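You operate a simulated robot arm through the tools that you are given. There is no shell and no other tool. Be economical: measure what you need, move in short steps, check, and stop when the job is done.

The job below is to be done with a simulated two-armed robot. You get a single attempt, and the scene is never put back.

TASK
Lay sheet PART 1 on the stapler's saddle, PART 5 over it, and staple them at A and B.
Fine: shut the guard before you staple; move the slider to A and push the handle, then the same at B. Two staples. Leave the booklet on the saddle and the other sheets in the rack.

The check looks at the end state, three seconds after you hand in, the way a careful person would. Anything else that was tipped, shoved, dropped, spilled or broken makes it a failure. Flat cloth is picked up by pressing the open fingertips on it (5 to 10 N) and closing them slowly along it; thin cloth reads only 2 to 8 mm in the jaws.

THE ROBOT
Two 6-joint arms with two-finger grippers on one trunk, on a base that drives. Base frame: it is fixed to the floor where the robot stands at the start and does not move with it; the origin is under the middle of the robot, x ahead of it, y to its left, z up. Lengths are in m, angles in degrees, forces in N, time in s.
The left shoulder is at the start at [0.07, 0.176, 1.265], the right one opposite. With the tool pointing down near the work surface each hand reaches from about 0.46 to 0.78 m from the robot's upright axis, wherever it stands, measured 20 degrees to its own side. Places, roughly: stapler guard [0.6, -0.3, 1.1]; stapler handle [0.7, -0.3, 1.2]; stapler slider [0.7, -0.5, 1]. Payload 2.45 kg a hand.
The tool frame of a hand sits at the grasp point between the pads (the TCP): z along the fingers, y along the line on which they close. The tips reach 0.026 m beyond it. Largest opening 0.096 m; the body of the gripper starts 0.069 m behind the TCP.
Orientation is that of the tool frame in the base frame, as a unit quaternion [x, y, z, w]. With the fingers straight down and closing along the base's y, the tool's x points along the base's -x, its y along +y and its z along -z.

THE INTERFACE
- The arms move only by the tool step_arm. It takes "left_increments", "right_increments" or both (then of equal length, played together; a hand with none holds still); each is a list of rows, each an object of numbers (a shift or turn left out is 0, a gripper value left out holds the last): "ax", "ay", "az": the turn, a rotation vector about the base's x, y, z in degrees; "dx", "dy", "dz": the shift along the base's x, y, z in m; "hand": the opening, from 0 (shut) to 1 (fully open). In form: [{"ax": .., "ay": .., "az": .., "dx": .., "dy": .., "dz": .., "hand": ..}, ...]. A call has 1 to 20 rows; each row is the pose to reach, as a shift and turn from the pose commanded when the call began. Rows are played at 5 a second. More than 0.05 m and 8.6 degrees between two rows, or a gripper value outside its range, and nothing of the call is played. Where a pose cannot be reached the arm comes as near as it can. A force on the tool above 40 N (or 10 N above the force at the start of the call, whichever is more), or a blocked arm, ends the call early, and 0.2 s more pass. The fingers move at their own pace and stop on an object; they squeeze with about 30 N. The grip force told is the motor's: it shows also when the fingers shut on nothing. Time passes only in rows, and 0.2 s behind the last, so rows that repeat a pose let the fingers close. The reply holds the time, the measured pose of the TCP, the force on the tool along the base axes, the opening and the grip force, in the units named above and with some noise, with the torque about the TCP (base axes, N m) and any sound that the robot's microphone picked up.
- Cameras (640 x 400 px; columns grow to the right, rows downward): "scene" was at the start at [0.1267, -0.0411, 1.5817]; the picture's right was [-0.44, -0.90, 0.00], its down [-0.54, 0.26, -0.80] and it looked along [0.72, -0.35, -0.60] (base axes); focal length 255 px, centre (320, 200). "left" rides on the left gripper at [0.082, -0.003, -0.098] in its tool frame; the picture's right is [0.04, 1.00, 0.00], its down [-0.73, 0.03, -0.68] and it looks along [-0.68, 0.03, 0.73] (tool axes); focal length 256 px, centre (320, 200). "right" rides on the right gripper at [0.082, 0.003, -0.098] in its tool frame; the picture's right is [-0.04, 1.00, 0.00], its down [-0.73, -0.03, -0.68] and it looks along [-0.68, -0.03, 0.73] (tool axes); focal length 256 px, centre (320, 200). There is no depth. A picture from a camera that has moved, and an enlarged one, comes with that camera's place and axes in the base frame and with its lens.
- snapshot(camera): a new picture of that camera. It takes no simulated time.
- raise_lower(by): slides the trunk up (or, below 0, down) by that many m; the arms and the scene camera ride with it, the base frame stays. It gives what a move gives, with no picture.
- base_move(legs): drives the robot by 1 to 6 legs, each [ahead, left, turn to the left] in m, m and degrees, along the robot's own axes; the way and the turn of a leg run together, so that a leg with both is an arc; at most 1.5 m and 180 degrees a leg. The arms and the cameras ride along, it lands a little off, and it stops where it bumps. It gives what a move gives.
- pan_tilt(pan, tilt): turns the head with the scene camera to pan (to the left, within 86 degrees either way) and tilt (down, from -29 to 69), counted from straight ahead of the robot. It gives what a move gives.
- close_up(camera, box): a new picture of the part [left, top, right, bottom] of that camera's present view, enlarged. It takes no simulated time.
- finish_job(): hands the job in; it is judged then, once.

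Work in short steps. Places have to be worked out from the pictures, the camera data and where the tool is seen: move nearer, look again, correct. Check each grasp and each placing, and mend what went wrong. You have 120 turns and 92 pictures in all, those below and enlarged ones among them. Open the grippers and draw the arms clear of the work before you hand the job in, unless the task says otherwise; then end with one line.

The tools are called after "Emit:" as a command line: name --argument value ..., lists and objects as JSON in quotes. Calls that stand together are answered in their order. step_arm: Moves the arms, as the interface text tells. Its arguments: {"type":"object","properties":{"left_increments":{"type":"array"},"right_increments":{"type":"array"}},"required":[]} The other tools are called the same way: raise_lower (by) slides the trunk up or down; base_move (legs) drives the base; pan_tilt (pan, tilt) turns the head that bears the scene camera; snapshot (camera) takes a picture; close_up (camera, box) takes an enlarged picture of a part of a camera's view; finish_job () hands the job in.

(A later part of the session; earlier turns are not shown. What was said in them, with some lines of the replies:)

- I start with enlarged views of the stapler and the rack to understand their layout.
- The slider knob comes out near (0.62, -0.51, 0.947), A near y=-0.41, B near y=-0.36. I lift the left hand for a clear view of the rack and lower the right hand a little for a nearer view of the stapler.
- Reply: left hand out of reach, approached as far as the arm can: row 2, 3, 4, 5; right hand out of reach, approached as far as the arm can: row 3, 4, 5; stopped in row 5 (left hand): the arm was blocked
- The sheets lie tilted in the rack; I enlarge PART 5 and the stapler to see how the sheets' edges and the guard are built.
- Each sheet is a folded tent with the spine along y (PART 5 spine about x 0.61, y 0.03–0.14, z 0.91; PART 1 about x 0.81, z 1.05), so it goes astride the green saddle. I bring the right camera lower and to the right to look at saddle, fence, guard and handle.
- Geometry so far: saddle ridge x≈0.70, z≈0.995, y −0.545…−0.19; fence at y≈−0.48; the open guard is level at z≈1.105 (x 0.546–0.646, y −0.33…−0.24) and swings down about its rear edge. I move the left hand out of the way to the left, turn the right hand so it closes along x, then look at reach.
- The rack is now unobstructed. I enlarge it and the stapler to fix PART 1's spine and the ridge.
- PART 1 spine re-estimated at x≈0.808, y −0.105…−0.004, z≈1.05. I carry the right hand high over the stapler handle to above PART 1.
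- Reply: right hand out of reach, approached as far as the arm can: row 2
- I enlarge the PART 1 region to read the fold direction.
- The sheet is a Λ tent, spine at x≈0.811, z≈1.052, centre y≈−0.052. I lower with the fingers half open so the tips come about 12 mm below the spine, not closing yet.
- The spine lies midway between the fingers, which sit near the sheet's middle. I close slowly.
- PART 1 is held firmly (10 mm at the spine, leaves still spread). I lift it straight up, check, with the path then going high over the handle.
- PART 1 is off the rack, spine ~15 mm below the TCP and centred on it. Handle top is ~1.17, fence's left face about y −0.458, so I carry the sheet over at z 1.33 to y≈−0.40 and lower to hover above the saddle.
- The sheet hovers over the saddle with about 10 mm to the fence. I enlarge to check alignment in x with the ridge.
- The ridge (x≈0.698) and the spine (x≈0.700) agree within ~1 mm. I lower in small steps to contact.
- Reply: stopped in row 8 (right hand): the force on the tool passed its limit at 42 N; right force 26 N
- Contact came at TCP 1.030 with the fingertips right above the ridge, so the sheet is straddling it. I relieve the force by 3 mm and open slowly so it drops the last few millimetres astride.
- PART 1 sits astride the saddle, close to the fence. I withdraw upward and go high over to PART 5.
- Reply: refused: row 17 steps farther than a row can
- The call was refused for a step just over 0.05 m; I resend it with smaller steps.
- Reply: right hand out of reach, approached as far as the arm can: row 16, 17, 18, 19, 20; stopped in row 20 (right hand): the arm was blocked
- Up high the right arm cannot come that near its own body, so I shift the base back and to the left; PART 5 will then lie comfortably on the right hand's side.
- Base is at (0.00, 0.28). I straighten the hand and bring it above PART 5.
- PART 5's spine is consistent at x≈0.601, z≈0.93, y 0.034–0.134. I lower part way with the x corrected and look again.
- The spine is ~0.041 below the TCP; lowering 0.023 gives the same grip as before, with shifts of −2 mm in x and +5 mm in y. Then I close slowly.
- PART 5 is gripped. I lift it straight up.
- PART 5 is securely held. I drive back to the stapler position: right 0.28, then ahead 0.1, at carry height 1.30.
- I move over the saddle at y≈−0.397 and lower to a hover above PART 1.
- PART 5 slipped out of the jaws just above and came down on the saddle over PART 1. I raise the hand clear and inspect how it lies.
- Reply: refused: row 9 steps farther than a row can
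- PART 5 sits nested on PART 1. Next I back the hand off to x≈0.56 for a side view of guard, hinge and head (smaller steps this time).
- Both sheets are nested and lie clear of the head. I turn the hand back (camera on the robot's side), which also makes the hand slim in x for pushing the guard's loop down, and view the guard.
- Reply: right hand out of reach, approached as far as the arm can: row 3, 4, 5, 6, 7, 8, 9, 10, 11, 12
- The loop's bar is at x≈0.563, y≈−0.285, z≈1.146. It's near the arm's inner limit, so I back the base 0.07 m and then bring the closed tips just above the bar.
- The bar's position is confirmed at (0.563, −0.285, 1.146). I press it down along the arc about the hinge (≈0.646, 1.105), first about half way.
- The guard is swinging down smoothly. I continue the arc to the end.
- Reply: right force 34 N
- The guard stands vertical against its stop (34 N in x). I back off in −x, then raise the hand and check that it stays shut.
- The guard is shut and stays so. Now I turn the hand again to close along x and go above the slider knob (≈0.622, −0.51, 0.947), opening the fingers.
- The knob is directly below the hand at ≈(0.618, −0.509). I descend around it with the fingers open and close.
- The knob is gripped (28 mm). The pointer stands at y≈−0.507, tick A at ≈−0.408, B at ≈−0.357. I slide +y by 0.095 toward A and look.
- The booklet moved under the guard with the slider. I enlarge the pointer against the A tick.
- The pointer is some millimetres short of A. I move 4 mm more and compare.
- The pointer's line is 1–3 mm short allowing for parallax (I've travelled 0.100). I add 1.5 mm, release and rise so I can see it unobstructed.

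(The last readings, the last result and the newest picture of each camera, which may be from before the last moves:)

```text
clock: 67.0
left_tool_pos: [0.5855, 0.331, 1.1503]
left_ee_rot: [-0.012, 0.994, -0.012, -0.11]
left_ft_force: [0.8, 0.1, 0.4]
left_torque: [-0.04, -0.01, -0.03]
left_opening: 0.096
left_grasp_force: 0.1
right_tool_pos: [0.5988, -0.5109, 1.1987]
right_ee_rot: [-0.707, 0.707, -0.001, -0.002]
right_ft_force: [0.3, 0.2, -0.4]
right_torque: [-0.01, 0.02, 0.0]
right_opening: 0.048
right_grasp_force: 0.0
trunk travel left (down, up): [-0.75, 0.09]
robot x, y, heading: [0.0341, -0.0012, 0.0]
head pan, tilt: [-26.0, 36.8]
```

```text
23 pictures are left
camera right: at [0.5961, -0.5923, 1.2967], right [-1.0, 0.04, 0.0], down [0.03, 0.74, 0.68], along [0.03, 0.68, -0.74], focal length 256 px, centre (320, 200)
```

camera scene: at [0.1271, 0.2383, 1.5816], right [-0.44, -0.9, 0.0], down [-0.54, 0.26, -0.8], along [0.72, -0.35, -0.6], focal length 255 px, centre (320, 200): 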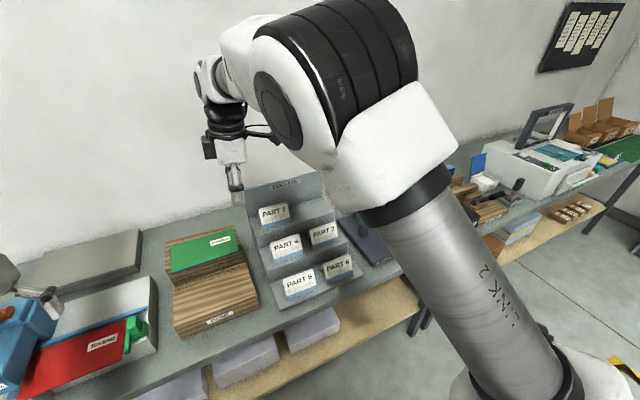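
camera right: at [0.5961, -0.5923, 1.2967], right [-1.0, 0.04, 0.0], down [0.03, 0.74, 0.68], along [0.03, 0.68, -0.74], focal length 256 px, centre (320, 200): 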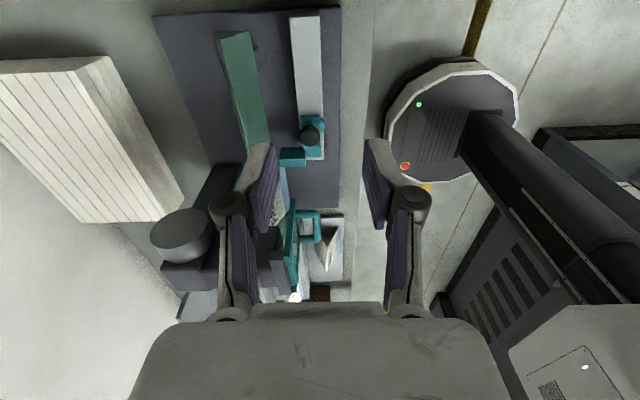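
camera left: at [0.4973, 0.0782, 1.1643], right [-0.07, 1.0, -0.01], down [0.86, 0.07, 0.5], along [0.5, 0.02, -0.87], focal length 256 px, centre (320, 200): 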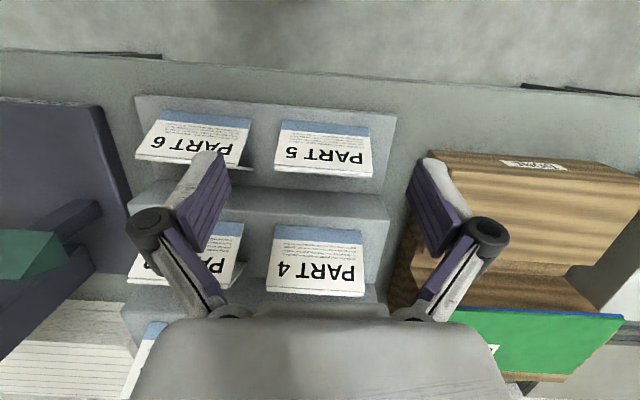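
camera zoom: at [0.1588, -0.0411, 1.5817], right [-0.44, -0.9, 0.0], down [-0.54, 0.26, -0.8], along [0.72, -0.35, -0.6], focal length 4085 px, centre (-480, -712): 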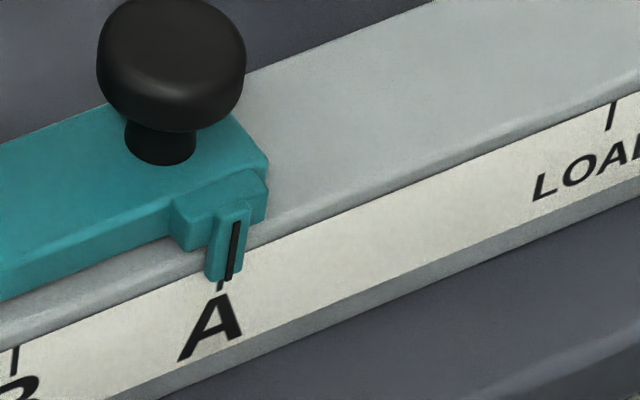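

The slider stands at A within about a millimetre. Now, fingers shut, I go over the handle pad (≈0.692, −0.285, top ≈1.17) and press down in small steps until it bottoms.

Emit:
step_arm --right_increments '[{"dz": 0.04, "hand": 0}, {"dz": 0.06, "dx": 0.01, "dy": 0.03}, {"dz": 0.06, "dx": 0.03, "dy": 0.07}, {"dz": 0.06, "dx": 0.05, "dy": 0.11}, {"dz": 0.06, "dx": 0.07, "dy": 0.15}, {"dz": 0.06, "dx": 0.085, "dy": 0.19}, {"dz": 0.06, "dx": 0.093, "dy": 0.226}, {"dz": 0.04, "dx": 0.093, "dy": 0.226}, {"dz": 0.02, "dx": 0.093, "dy": 0.226}, {"dz": 0.01, "dx": 0.093, "dy": 0.226}, {"dz": 0.002, "dx": 0.093, "dy": 0.226}, {"dz": -0.006, "dx": 0.093, "dy": 0.226}, {"dz": -0.014, "dx": 0.093, "dy": 0.226}, {"dz": -0.022, "dx": 0.093, "dy": 0.226}, {"dz": -0.03, "dx": 0.093, "dy": 0.226}]'

Emit:
close_up --camera "scene" --box '[290, 140, 410, 240]'

```text
clock: 70.2
left_tool_pos: [0.5833, 0.3329, 1.1504]
left_ee_rot: [-0.012, 0.994, -0.012, -0.109]
left_ft_force: [0.0, 0.0, -0.6]
left_torque: [-0.01, -0.01, 0.01]
left_opening: 0.0958
left_grasp_force: 0.0
right_tool_pos: [0.6921, -0.2848, 1.177]
right_ee_rot: [0.708, -0.706, 0.009, -0.004]
right_ft_force: [-6.8, -1.2, 17.7]
right_torque: [0.12, 0.21, 0.05]
right_opening: 0.006
right_grasp_force: 28.2
trunk travel left (down, up): [-0.75, 0.09]
robot x, y, heading: [0.0324, 0.0012, 0.1]
head pan, tilt: [-26.0, 36.8]
stopped in row 15 (right hand): the force on the tool passed its limit at 45 N (the readings are from after the stop); the commanded pose is now the measured one
```

```text
4.00 times, centred on (350, 190) of scene
camera zoom: at [0.1541, -0.0399, 1.5821], right [-0.44, -0.9, 0.0], down [-0.54, 0.26, -0.8], along [0.72, -0.35, -0.6], focal length 1021 px, centre (200, 240)
```

zoom: 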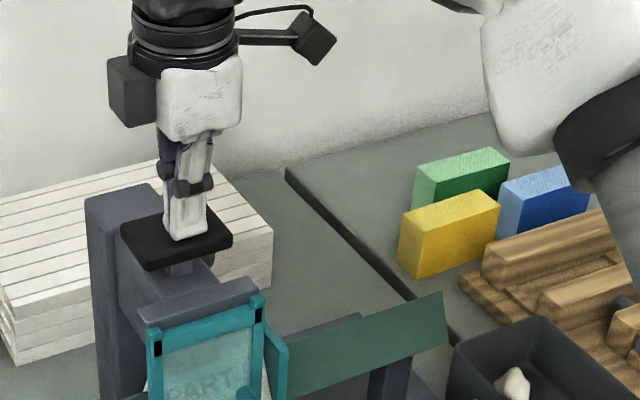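

The pad went down about 2 cm, with no click heard. Without releasing, I press a little further to see whether that's the bottom.

Emit:
step_arm --right_increments '[{"dz": -0.003}, {"dz": -0.006}, {"dz": -0.009}, {"dz": -0.012}]'

```text
clock: 70.8
left_tool_pos: [0.5832, 0.3328, 1.1515]
left_ee_rot: [-0.012, 0.994, -0.012, -0.108]
left_ft_force: [1.0, -0.6, -0.2]
left_torque: [0.0, 0.0, -0.01]
left_opening: 0.0958
left_grasp_force: 0.0
right_tool_pos: [0.6922, -0.2852, 1.177]
right_ee_rot: [0.707, -0.707, 0.012, -0.008]
right_ft_force: [-9.2, 0.2, 22.5]
right_torque: [0.15, 0.31, 0.06]
right_opening: 0.0
right_grasp_force: 28.5
trunk travel left (down, up): [-0.75, 0.09]
robot x, y, heading: [0.028, -0.0012, -0.0]
head pan, tilt: [-26.0, 36.8]
stopped in row 2 (right hand): the force on the tool passed its limit at 42 N (the readings are from after the stop); the commanded pose is now the measured one
```

It's bottomed (42 N, about 21 mm stroke). I release upward, and go down behind the knob (y≈−0.455) with closed fingers, ready to push it to B — this keeps the wrist clear of the guard.

Emit:
step_arm --right_increments '[{"dz": 0.03}, {"dz": 0.07}, {"dz": 0.08, "dx": -0.02, "dy": -0.03}, {"dz": 0.08, "dx": -0.04, "dy": -0.07}, {"dz": 0.08, "dx": -0.06, "dy": -0.11}, {"dz": 0.08, "dx": -0.073, "dy": -0.15}, {"dz": 0.06, "dx": -0.073, "dy": -0.17}, {"dz": 0.02, "dx": -0.073, "dy": -0.17}, {"dz": -0.02, "dx": -0.073, "dy": -0.17}, {"dz": -0.06, "dx": -0.073, "dy": -0.17}, {"dz": -0.1, "dx": -0.073, "dy": -0.17}, {"dz": -0.13, "dx": -0.073, "dy": -0.17}, {"dz": -0.13, "dx": -0.073, "dy": -0.17}]'

Emit:
close_up --camera "scene" --box '[310, 170, 430, 270]'

Emit:
snapshot --camera "right"

```text
clock: 73.6
left_tool_pos: [0.5862, 0.332, 1.1497]
left_ee_rot: [-0.012, 0.994, -0.012, -0.11]
left_ft_force: [0.5, -0.2, -0.2]
left_torque: [0.03, 0.0, 0.01]
left_opening: 0.0957
left_grasp_force: 0.0
right_tool_pos: [0.6222, -0.4541, 1.0416]
right_ee_rot: [0.707, -0.707, 0.01, -0.007]
right_ft_force: [1.0, -0.4, 0.0]
right_torque: [-0.05, -0.01, 0.01]
right_opening: 0.0002
right_grasp_force: 28.1
trunk travel left (down, up): [-0.75, 0.09]
robot x, y, heading: [0.032, 0.0007, 0.1]
head pan, tilt: [-26.0, 36.8]
```

```text
4.00 times, centred on (370, 220) of scene
camera zoom: at [0.1583, -0.0411, 1.5817], right [-0.44, -0.9, 0.0], down [-0.54, 0.26, -0.8], along [0.72, -0.35, -0.6], focal length 1021 px, centre (120, 120)
```

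zoom: 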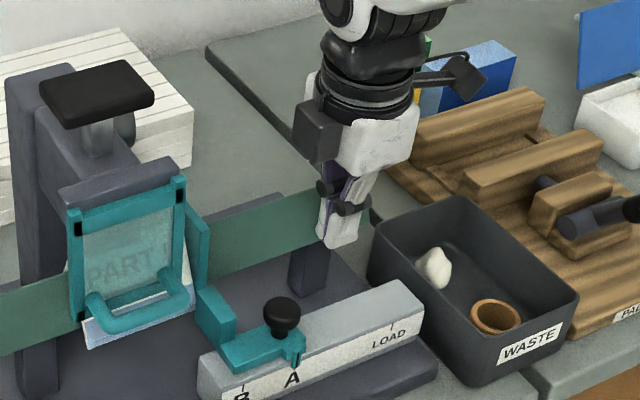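

```text
20 pictures are left
camera right: at [0.6172, -0.5361, 1.1403], right [-1.0, 0.04, -0.02], down [0.01, 0.74, 0.68], along [0.04, 0.67, -0.74], focal length 256 px, centre (320, 200)
```

right: 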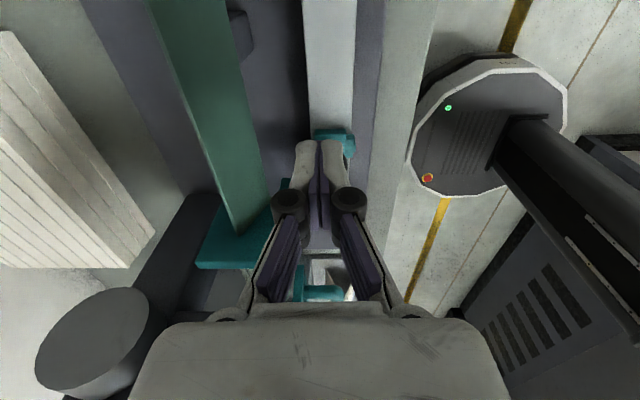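

The handle has sprung back and the slider is still at A. I lower behind the knob and push it toward B, stopping slightly short.

Emit:
step_arm --right_increments '[{"dx": -0.004, "dz": -0.04}, {"dx": -0.004, "dz": -0.065}, {"dx": -0.004, "dz": -0.078}, {"dx": -0.004, "dz": -0.078, "dy": 0.01}, {"dx": -0.004, "dz": -0.078, "dy": 0.02}, {"dx": -0.004, "dz": -0.078, "dy": 0.03}, {"dx": -0.004, "dz": -0.078, "dy": 0.04}, {"dx": -0.004, "dz": -0.078, "dy": 0.05}, {"dx": -0.004, "dz": -0.078, "dy": 0.06}, {"dx": -0.004, "dz": -0.078, "dy": 0.063}, {"dx": -0.004, "dz": -0.078, "dy": 0.063}]'

Emit:
close_up --camera "scene" --box '[342, 245, 374, 269]'

```text
clock: 76.0
left_tool_pos: [0.5861, 0.3315, 1.1511]
left_ee_rot: [-0.011, 0.994, -0.012, -0.11]
left_ft_force: [0.1, -0.8, 0.3]
left_torque: [0.0, 0.0, 0.01]
left_opening: 0.096
left_grasp_force: 0.0
right_tool_pos: [0.6198, -0.3928, 0.9653]
right_ee_rot: [0.707, -0.707, 0.011, -0.005]
right_ft_force: [0.3, -1.1, 0.7]
right_torque: [0.02, -0.02, 0.03]
right_opening: 0.0002
right_grasp_force: 28.3
trunk travel left (down, up): [-0.75, 0.09]
robot x, y, heading: [0.0336, -0.0015, 0.3]
head pan, tilt: [-26.0, 36.8]
```

```text
16.00 times, centred on (358, 257) of scene
camera zoom: at [0.1587, -0.0415, 1.5817], right [-0.44, -0.9, 0.0], down [-0.54, 0.26, -0.8], along [0.72, -0.35, -0.6], focal length 4085 px, centre (-288, -712)
```

zoom: 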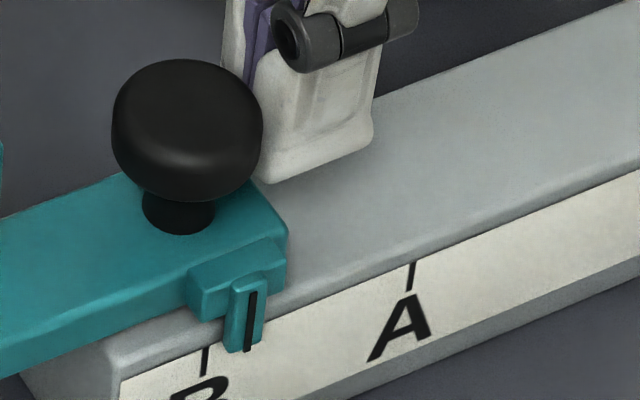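

The pointer is about 8 mm short of B (same parallax as at A). I push 8 mm more.

Emit:
step_arm --right_increments '[{"dy": 0.004}, {"dy": 0.008}, {"dy": 0.008}]'

Emit:
close_up --camera "scene" --box '[342, 245, 374, 269]'

```text
clock: 76.8
left_tool_pos: [0.5859, 0.3312, 1.1505]
left_ee_rot: [-0.011, 0.994, -0.011, -0.11]
left_ft_force: [0.3, -0.8, 0.2]
left_torque: [0.02, 0.02, -0.03]
left_opening: 0.0959
left_grasp_force: 0.0
right_tool_pos: [0.6183, -0.3842, 0.9653]
right_ee_rot: [-0.707, 0.707, -0.01, 0.007]
right_ft_force: [0.0, 0.1, 0.0]
right_torque: [0.03, 0.01, -0.01]
right_opening: 0.0
right_grasp_force: 28.5
trunk travel left (down, up): [-0.75, 0.09]
robot x, y, heading: [0.031, -0.002, 0.1]
head pan, tilt: [-26.0, 36.8]
```

```text
16.00 times, centred on (358, 257) of scene
camera zoom: at [0.1587, -0.0416, 1.5817], right [-0.44, -0.9, 0.0], down [-0.54, 0.26, -0.8], along [0.72, -0.35, -0.6], focal length 4085 px, centre (-288, -712)
```

zoom: 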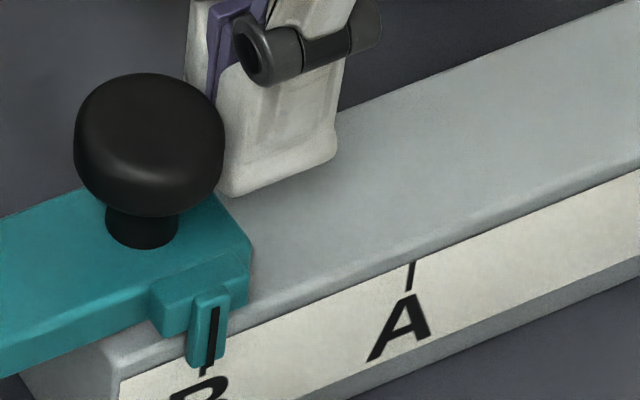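

The pointer is at B with the same offset as at A. I back off, rise, go over the handle and press again.

Emit:
step_arm --right_increments '[{"dy": -0.02}, {"dy": -0.02, "dz": 0.04}, {"dy": -0.02, "dz": 0.085}, {"dy": -0.02, "dz": 0.13}, {"dy": -0.02, "dz": 0.175}, {"dy": -0.02, "dz": 0.22}, {"dy": -0.02, "dz": 0.265}, {"dy": 0.01, "dx": 0.02, "dz": 0.285}, {"dy": 0.04, "dx": 0.05, "dz": 0.285}, {"dy": 0.07, "dx": 0.073, "dz": 0.285}, {"dy": 0.1, "dx": 0.073, "dz": 0.285}, {"dy": 0.1, "dx": 0.073, "dz": 0.265}, {"dy": 0.1, "dx": 0.073, "dz": 0.245}, {"dy": 0.1, "dx": 0.073, "dz": 0.235}, {"dy": 0.1, "dx": 0.073, "dz": 0.227}, {"dy": 0.1, "dx": 0.073, "dz": 0.219}, {"dy": 0.1, "dx": 0.073, "dz": 0.211}, {"dy": 0.1, "dx": 0.073, "dz": 0.203}]'

```text
clock: 80.7
left_tool_pos: [0.5839, 0.3316, 1.1514]
left_ee_rot: [-0.012, 0.994, -0.012, -0.109]
left_ft_force: [0.6, 0.6, -0.8]
left_torque: [-0.01, 0.03, -0.01]
left_opening: 0.0959
left_grasp_force: 0.1
right_tool_pos: [0.6918, -0.2852, 1.1776]
right_ee_rot: [-0.706, 0.708, -0.018, 0.012]
right_ft_force: [-8.2, -0.5, 18.3]
right_torque: [0.1, 0.26, 0.01]
right_opening: 0.0003
right_grasp_force: 28.5
trunk travel left (down, up): [-0.75, 0.09]
robot x, y, heading: [0.0348, -0.0017, -0.1]
head pan, tilt: [-26.0, 36.8]
stopped in row 18 (right hand): the force on the tool passed its limit at 45 N (the readings are from after the stop); the commanded pose is now the measured one
```

Same bottom position as the first stroke. I release, draw the hand away and inspect.

Emit:
step_arm --right_increments '[{"dz": 0.03}, {"dz": 0.07}, {"dz": 0.08, "dx": -0.02, "dy": -0.03}, {"dz": 0.08, "dx": -0.04, "dy": -0.07}, {"dz": 0.08, "dx": -0.06, "dy": -0.11}, {"dz": 0.08, "dx": -0.08, "dy": -0.15}, {"dz": 0.08, "dx": -0.1, "dy": -0.19}, {"dz": 0.08, "dx": -0.12, "dy": -0.23}, {"dz": 0.08, "dx": -0.12, "dy": -0.27}, {"dz": 0.08, "dx": -0.12, "dy": -0.27, "hand": 0.5}]'

Emit:
close_up --camera "scene" --box '[290, 175, 400, 267]'

Emit:
close_up --camera "left" --box '[0, 0, 320, 400]'

```text
clock: 82.8
left_tool_pos: [0.5871, 0.331, 1.1493]
left_ee_rot: [-0.012, 0.994, -0.013, -0.11]
left_ft_force: [0.2, 0.1, -0.1]
left_torque: [-0.01, -0.01, -0.02]
left_opening: 0.0963
left_grasp_force: 0.1
right_tool_pos: [0.578, -0.5566, 1.2534]
right_ee_rot: [-0.707, 0.707, -0.016, 0.01]
right_ft_force: [0.1, 0.1, 0.5]
right_torque: [-0.03, 0.03, -0.02]
right_opening: 0.0481
right_grasp_force: 0.0
trunk travel left (down, up): [-0.75, 0.09]
robot x, y, heading: [0.0304, 0.0021, 0.1]
head pan, tilt: [-26.0, 36.8]
```

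```text
4.35 times, centred on (345, 221) of scene
camera zoom: at [0.1592, -0.0406, 1.5816], right [-0.44, -0.9, 0.0], down [-0.54, 0.26, -0.8], along [0.72, -0.35, -0.6], focal length 1110 px, centre (211, 109)
```

zoom: 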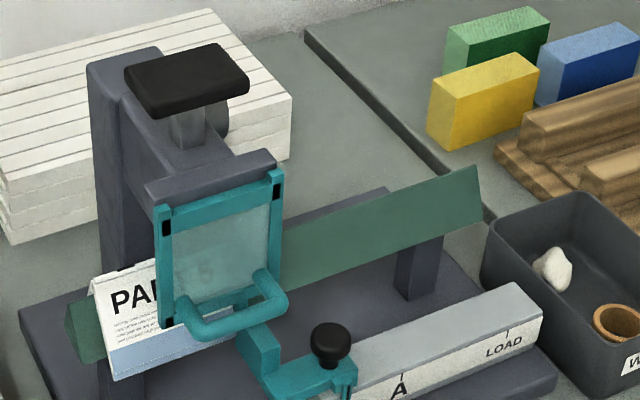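

```text
1.00 times, centred on (160, 200) of left (not enlarged: the box is as wide or as high as the picture)
camera zoom: at [0.5292, 0.3273, 1.2642], right [-0.06, 1.0, -0.01], down [0.86, 0.06, 0.5], along [0.5, 0.02, -0.86], focal length 256 px, centre (480, 200)
```

zoom: 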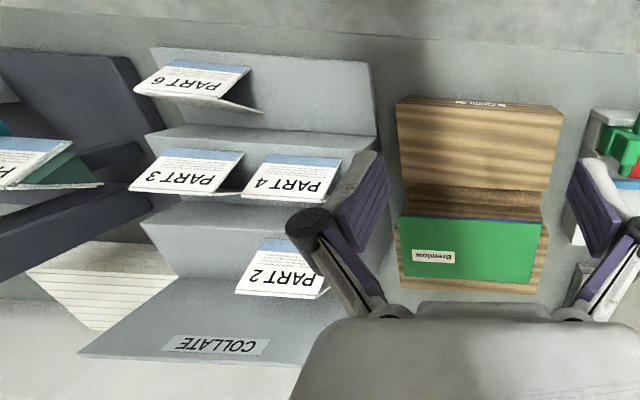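

The booklet now emerges left of the guard. I enlarge its spine to look for the A staple.

Emit:
close_up --camera "scene" --box '[300, 215, 332, 239]'

```text
16.00 times, centred on (316, 227) of scene
camera zoom: at [0.1592, -0.0406, 1.5816], right [-0.44, -0.9, 0.0], down [-0.54, 0.26, -0.8], along [0.72, -0.35, -0.6], focal length 4085 px, centre (384, -232)
```

zoom: 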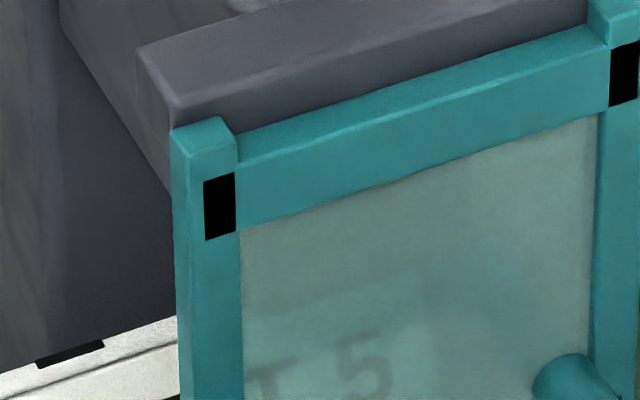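

A dark staple is visible across the spine left of the guard. I look a bit lower for the second one and the layering of both sheets.

Emit:
close_up --camera "scene" --box '[296, 226, 340, 260]'

Emit:
snapshot --camera "scene"

Emit:
close_up --camera "right" --box '[150, 100, 350, 310]'

```text
11.76 times, centred on (318, 243) of scene
camera zoom: at [0.1592, -0.0406, 1.5816], right [-0.44, -0.9, 0.0], down [-0.54, 0.26, -0.8], along [0.72, -0.35, -0.6], focal length 3004 px, centre (344, -306)
```

zoom: 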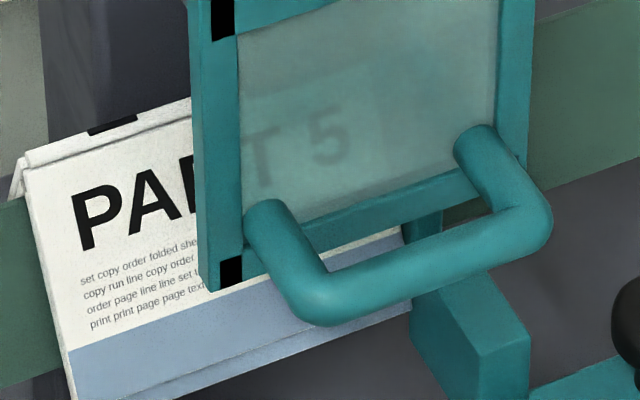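

```text
13 pictures are left
camera scene: at [0.1592, -0.0406, 1.5816], right [-0.44, -0.9, 0.0], down [-0.54, 0.26, -0.8], along [0.72, -0.35, -0.6], focal length 255 px, centre (320, 200)
```

scene: 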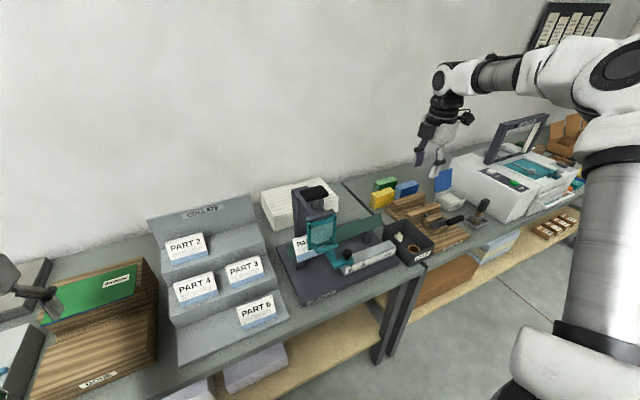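

```text
1.90 times, centred on (250, 205) of right
camera zoom: at [0.5709, -0.6373, 1.3528], right [-1.0, 0.04, -0.04], down [0.0, 0.74, 0.67], along [0.05, 0.67, -0.74], focal length 488 px, centre (453, 190)
```

zoom: 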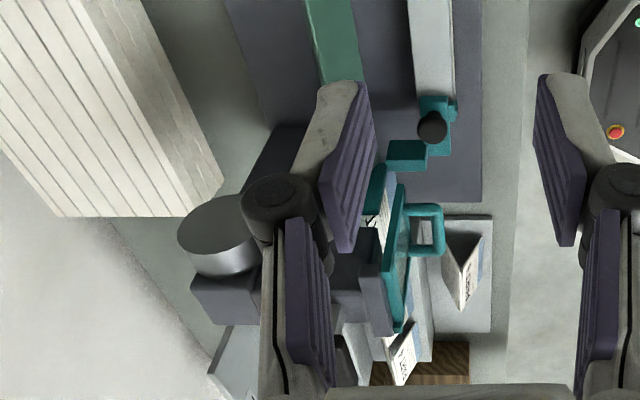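

Both sheets lie nested and flush to the slider, one staple is visible left of the guard and a dark mark by the fence shows the other; the rack's other sheets are untouched. I open the right gripper fully and lift it clear.

Emit:
step_arm --right_increments '[{"dz": 0.02, "hand": 1.0}, {"dz": 0.04, "dx": -0.02}, {"dz": 0.04, "dx": -0.02}]'

Emit:
finish_job

```text
clock: 83.7
left_tool_pos: [0.5864, 0.3309, 1.1505]
left_ee_rot: [-0.011, 0.994, -0.011, -0.109]
left_ft_force: [0.4, 0.1, 0.8]
left_torque: [0.01, 0.05, 0.01]
left_opening: 0.0959
left_grasp_force: 0.0
right_tool_pos: [0.5555, -0.5562, 1.2939]
right_ee_rot: [0.707, -0.706, 0.015, -0.011]
right_ft_force: [0.1, 0.1, -0.5]
right_torque: [0.01, 0.01, -0.01]
right_opening: 0.0957
right_grasp_force: 0.0
trunk travel left (down, up): [-0.75, 0.09]
robot x, y, heading: [0.0353, 0.0001, 0.4]
head pan, tilt: [-26.0, 36.8]
```

```text
The job is handed in.
```

PART 1 is on the saddle with PART 5 over it. I shut the guard, then pressed the handle to its stop at A and at B. I saw the A staple, but the B staple was mostly hidden by the head and guard, so I only saw a likely dark mark there. PART 5 slipped out of the gripper just above the saddle but landed nested over PART 1. The booklet is still on the saddle, and the other sheets are in the rack.
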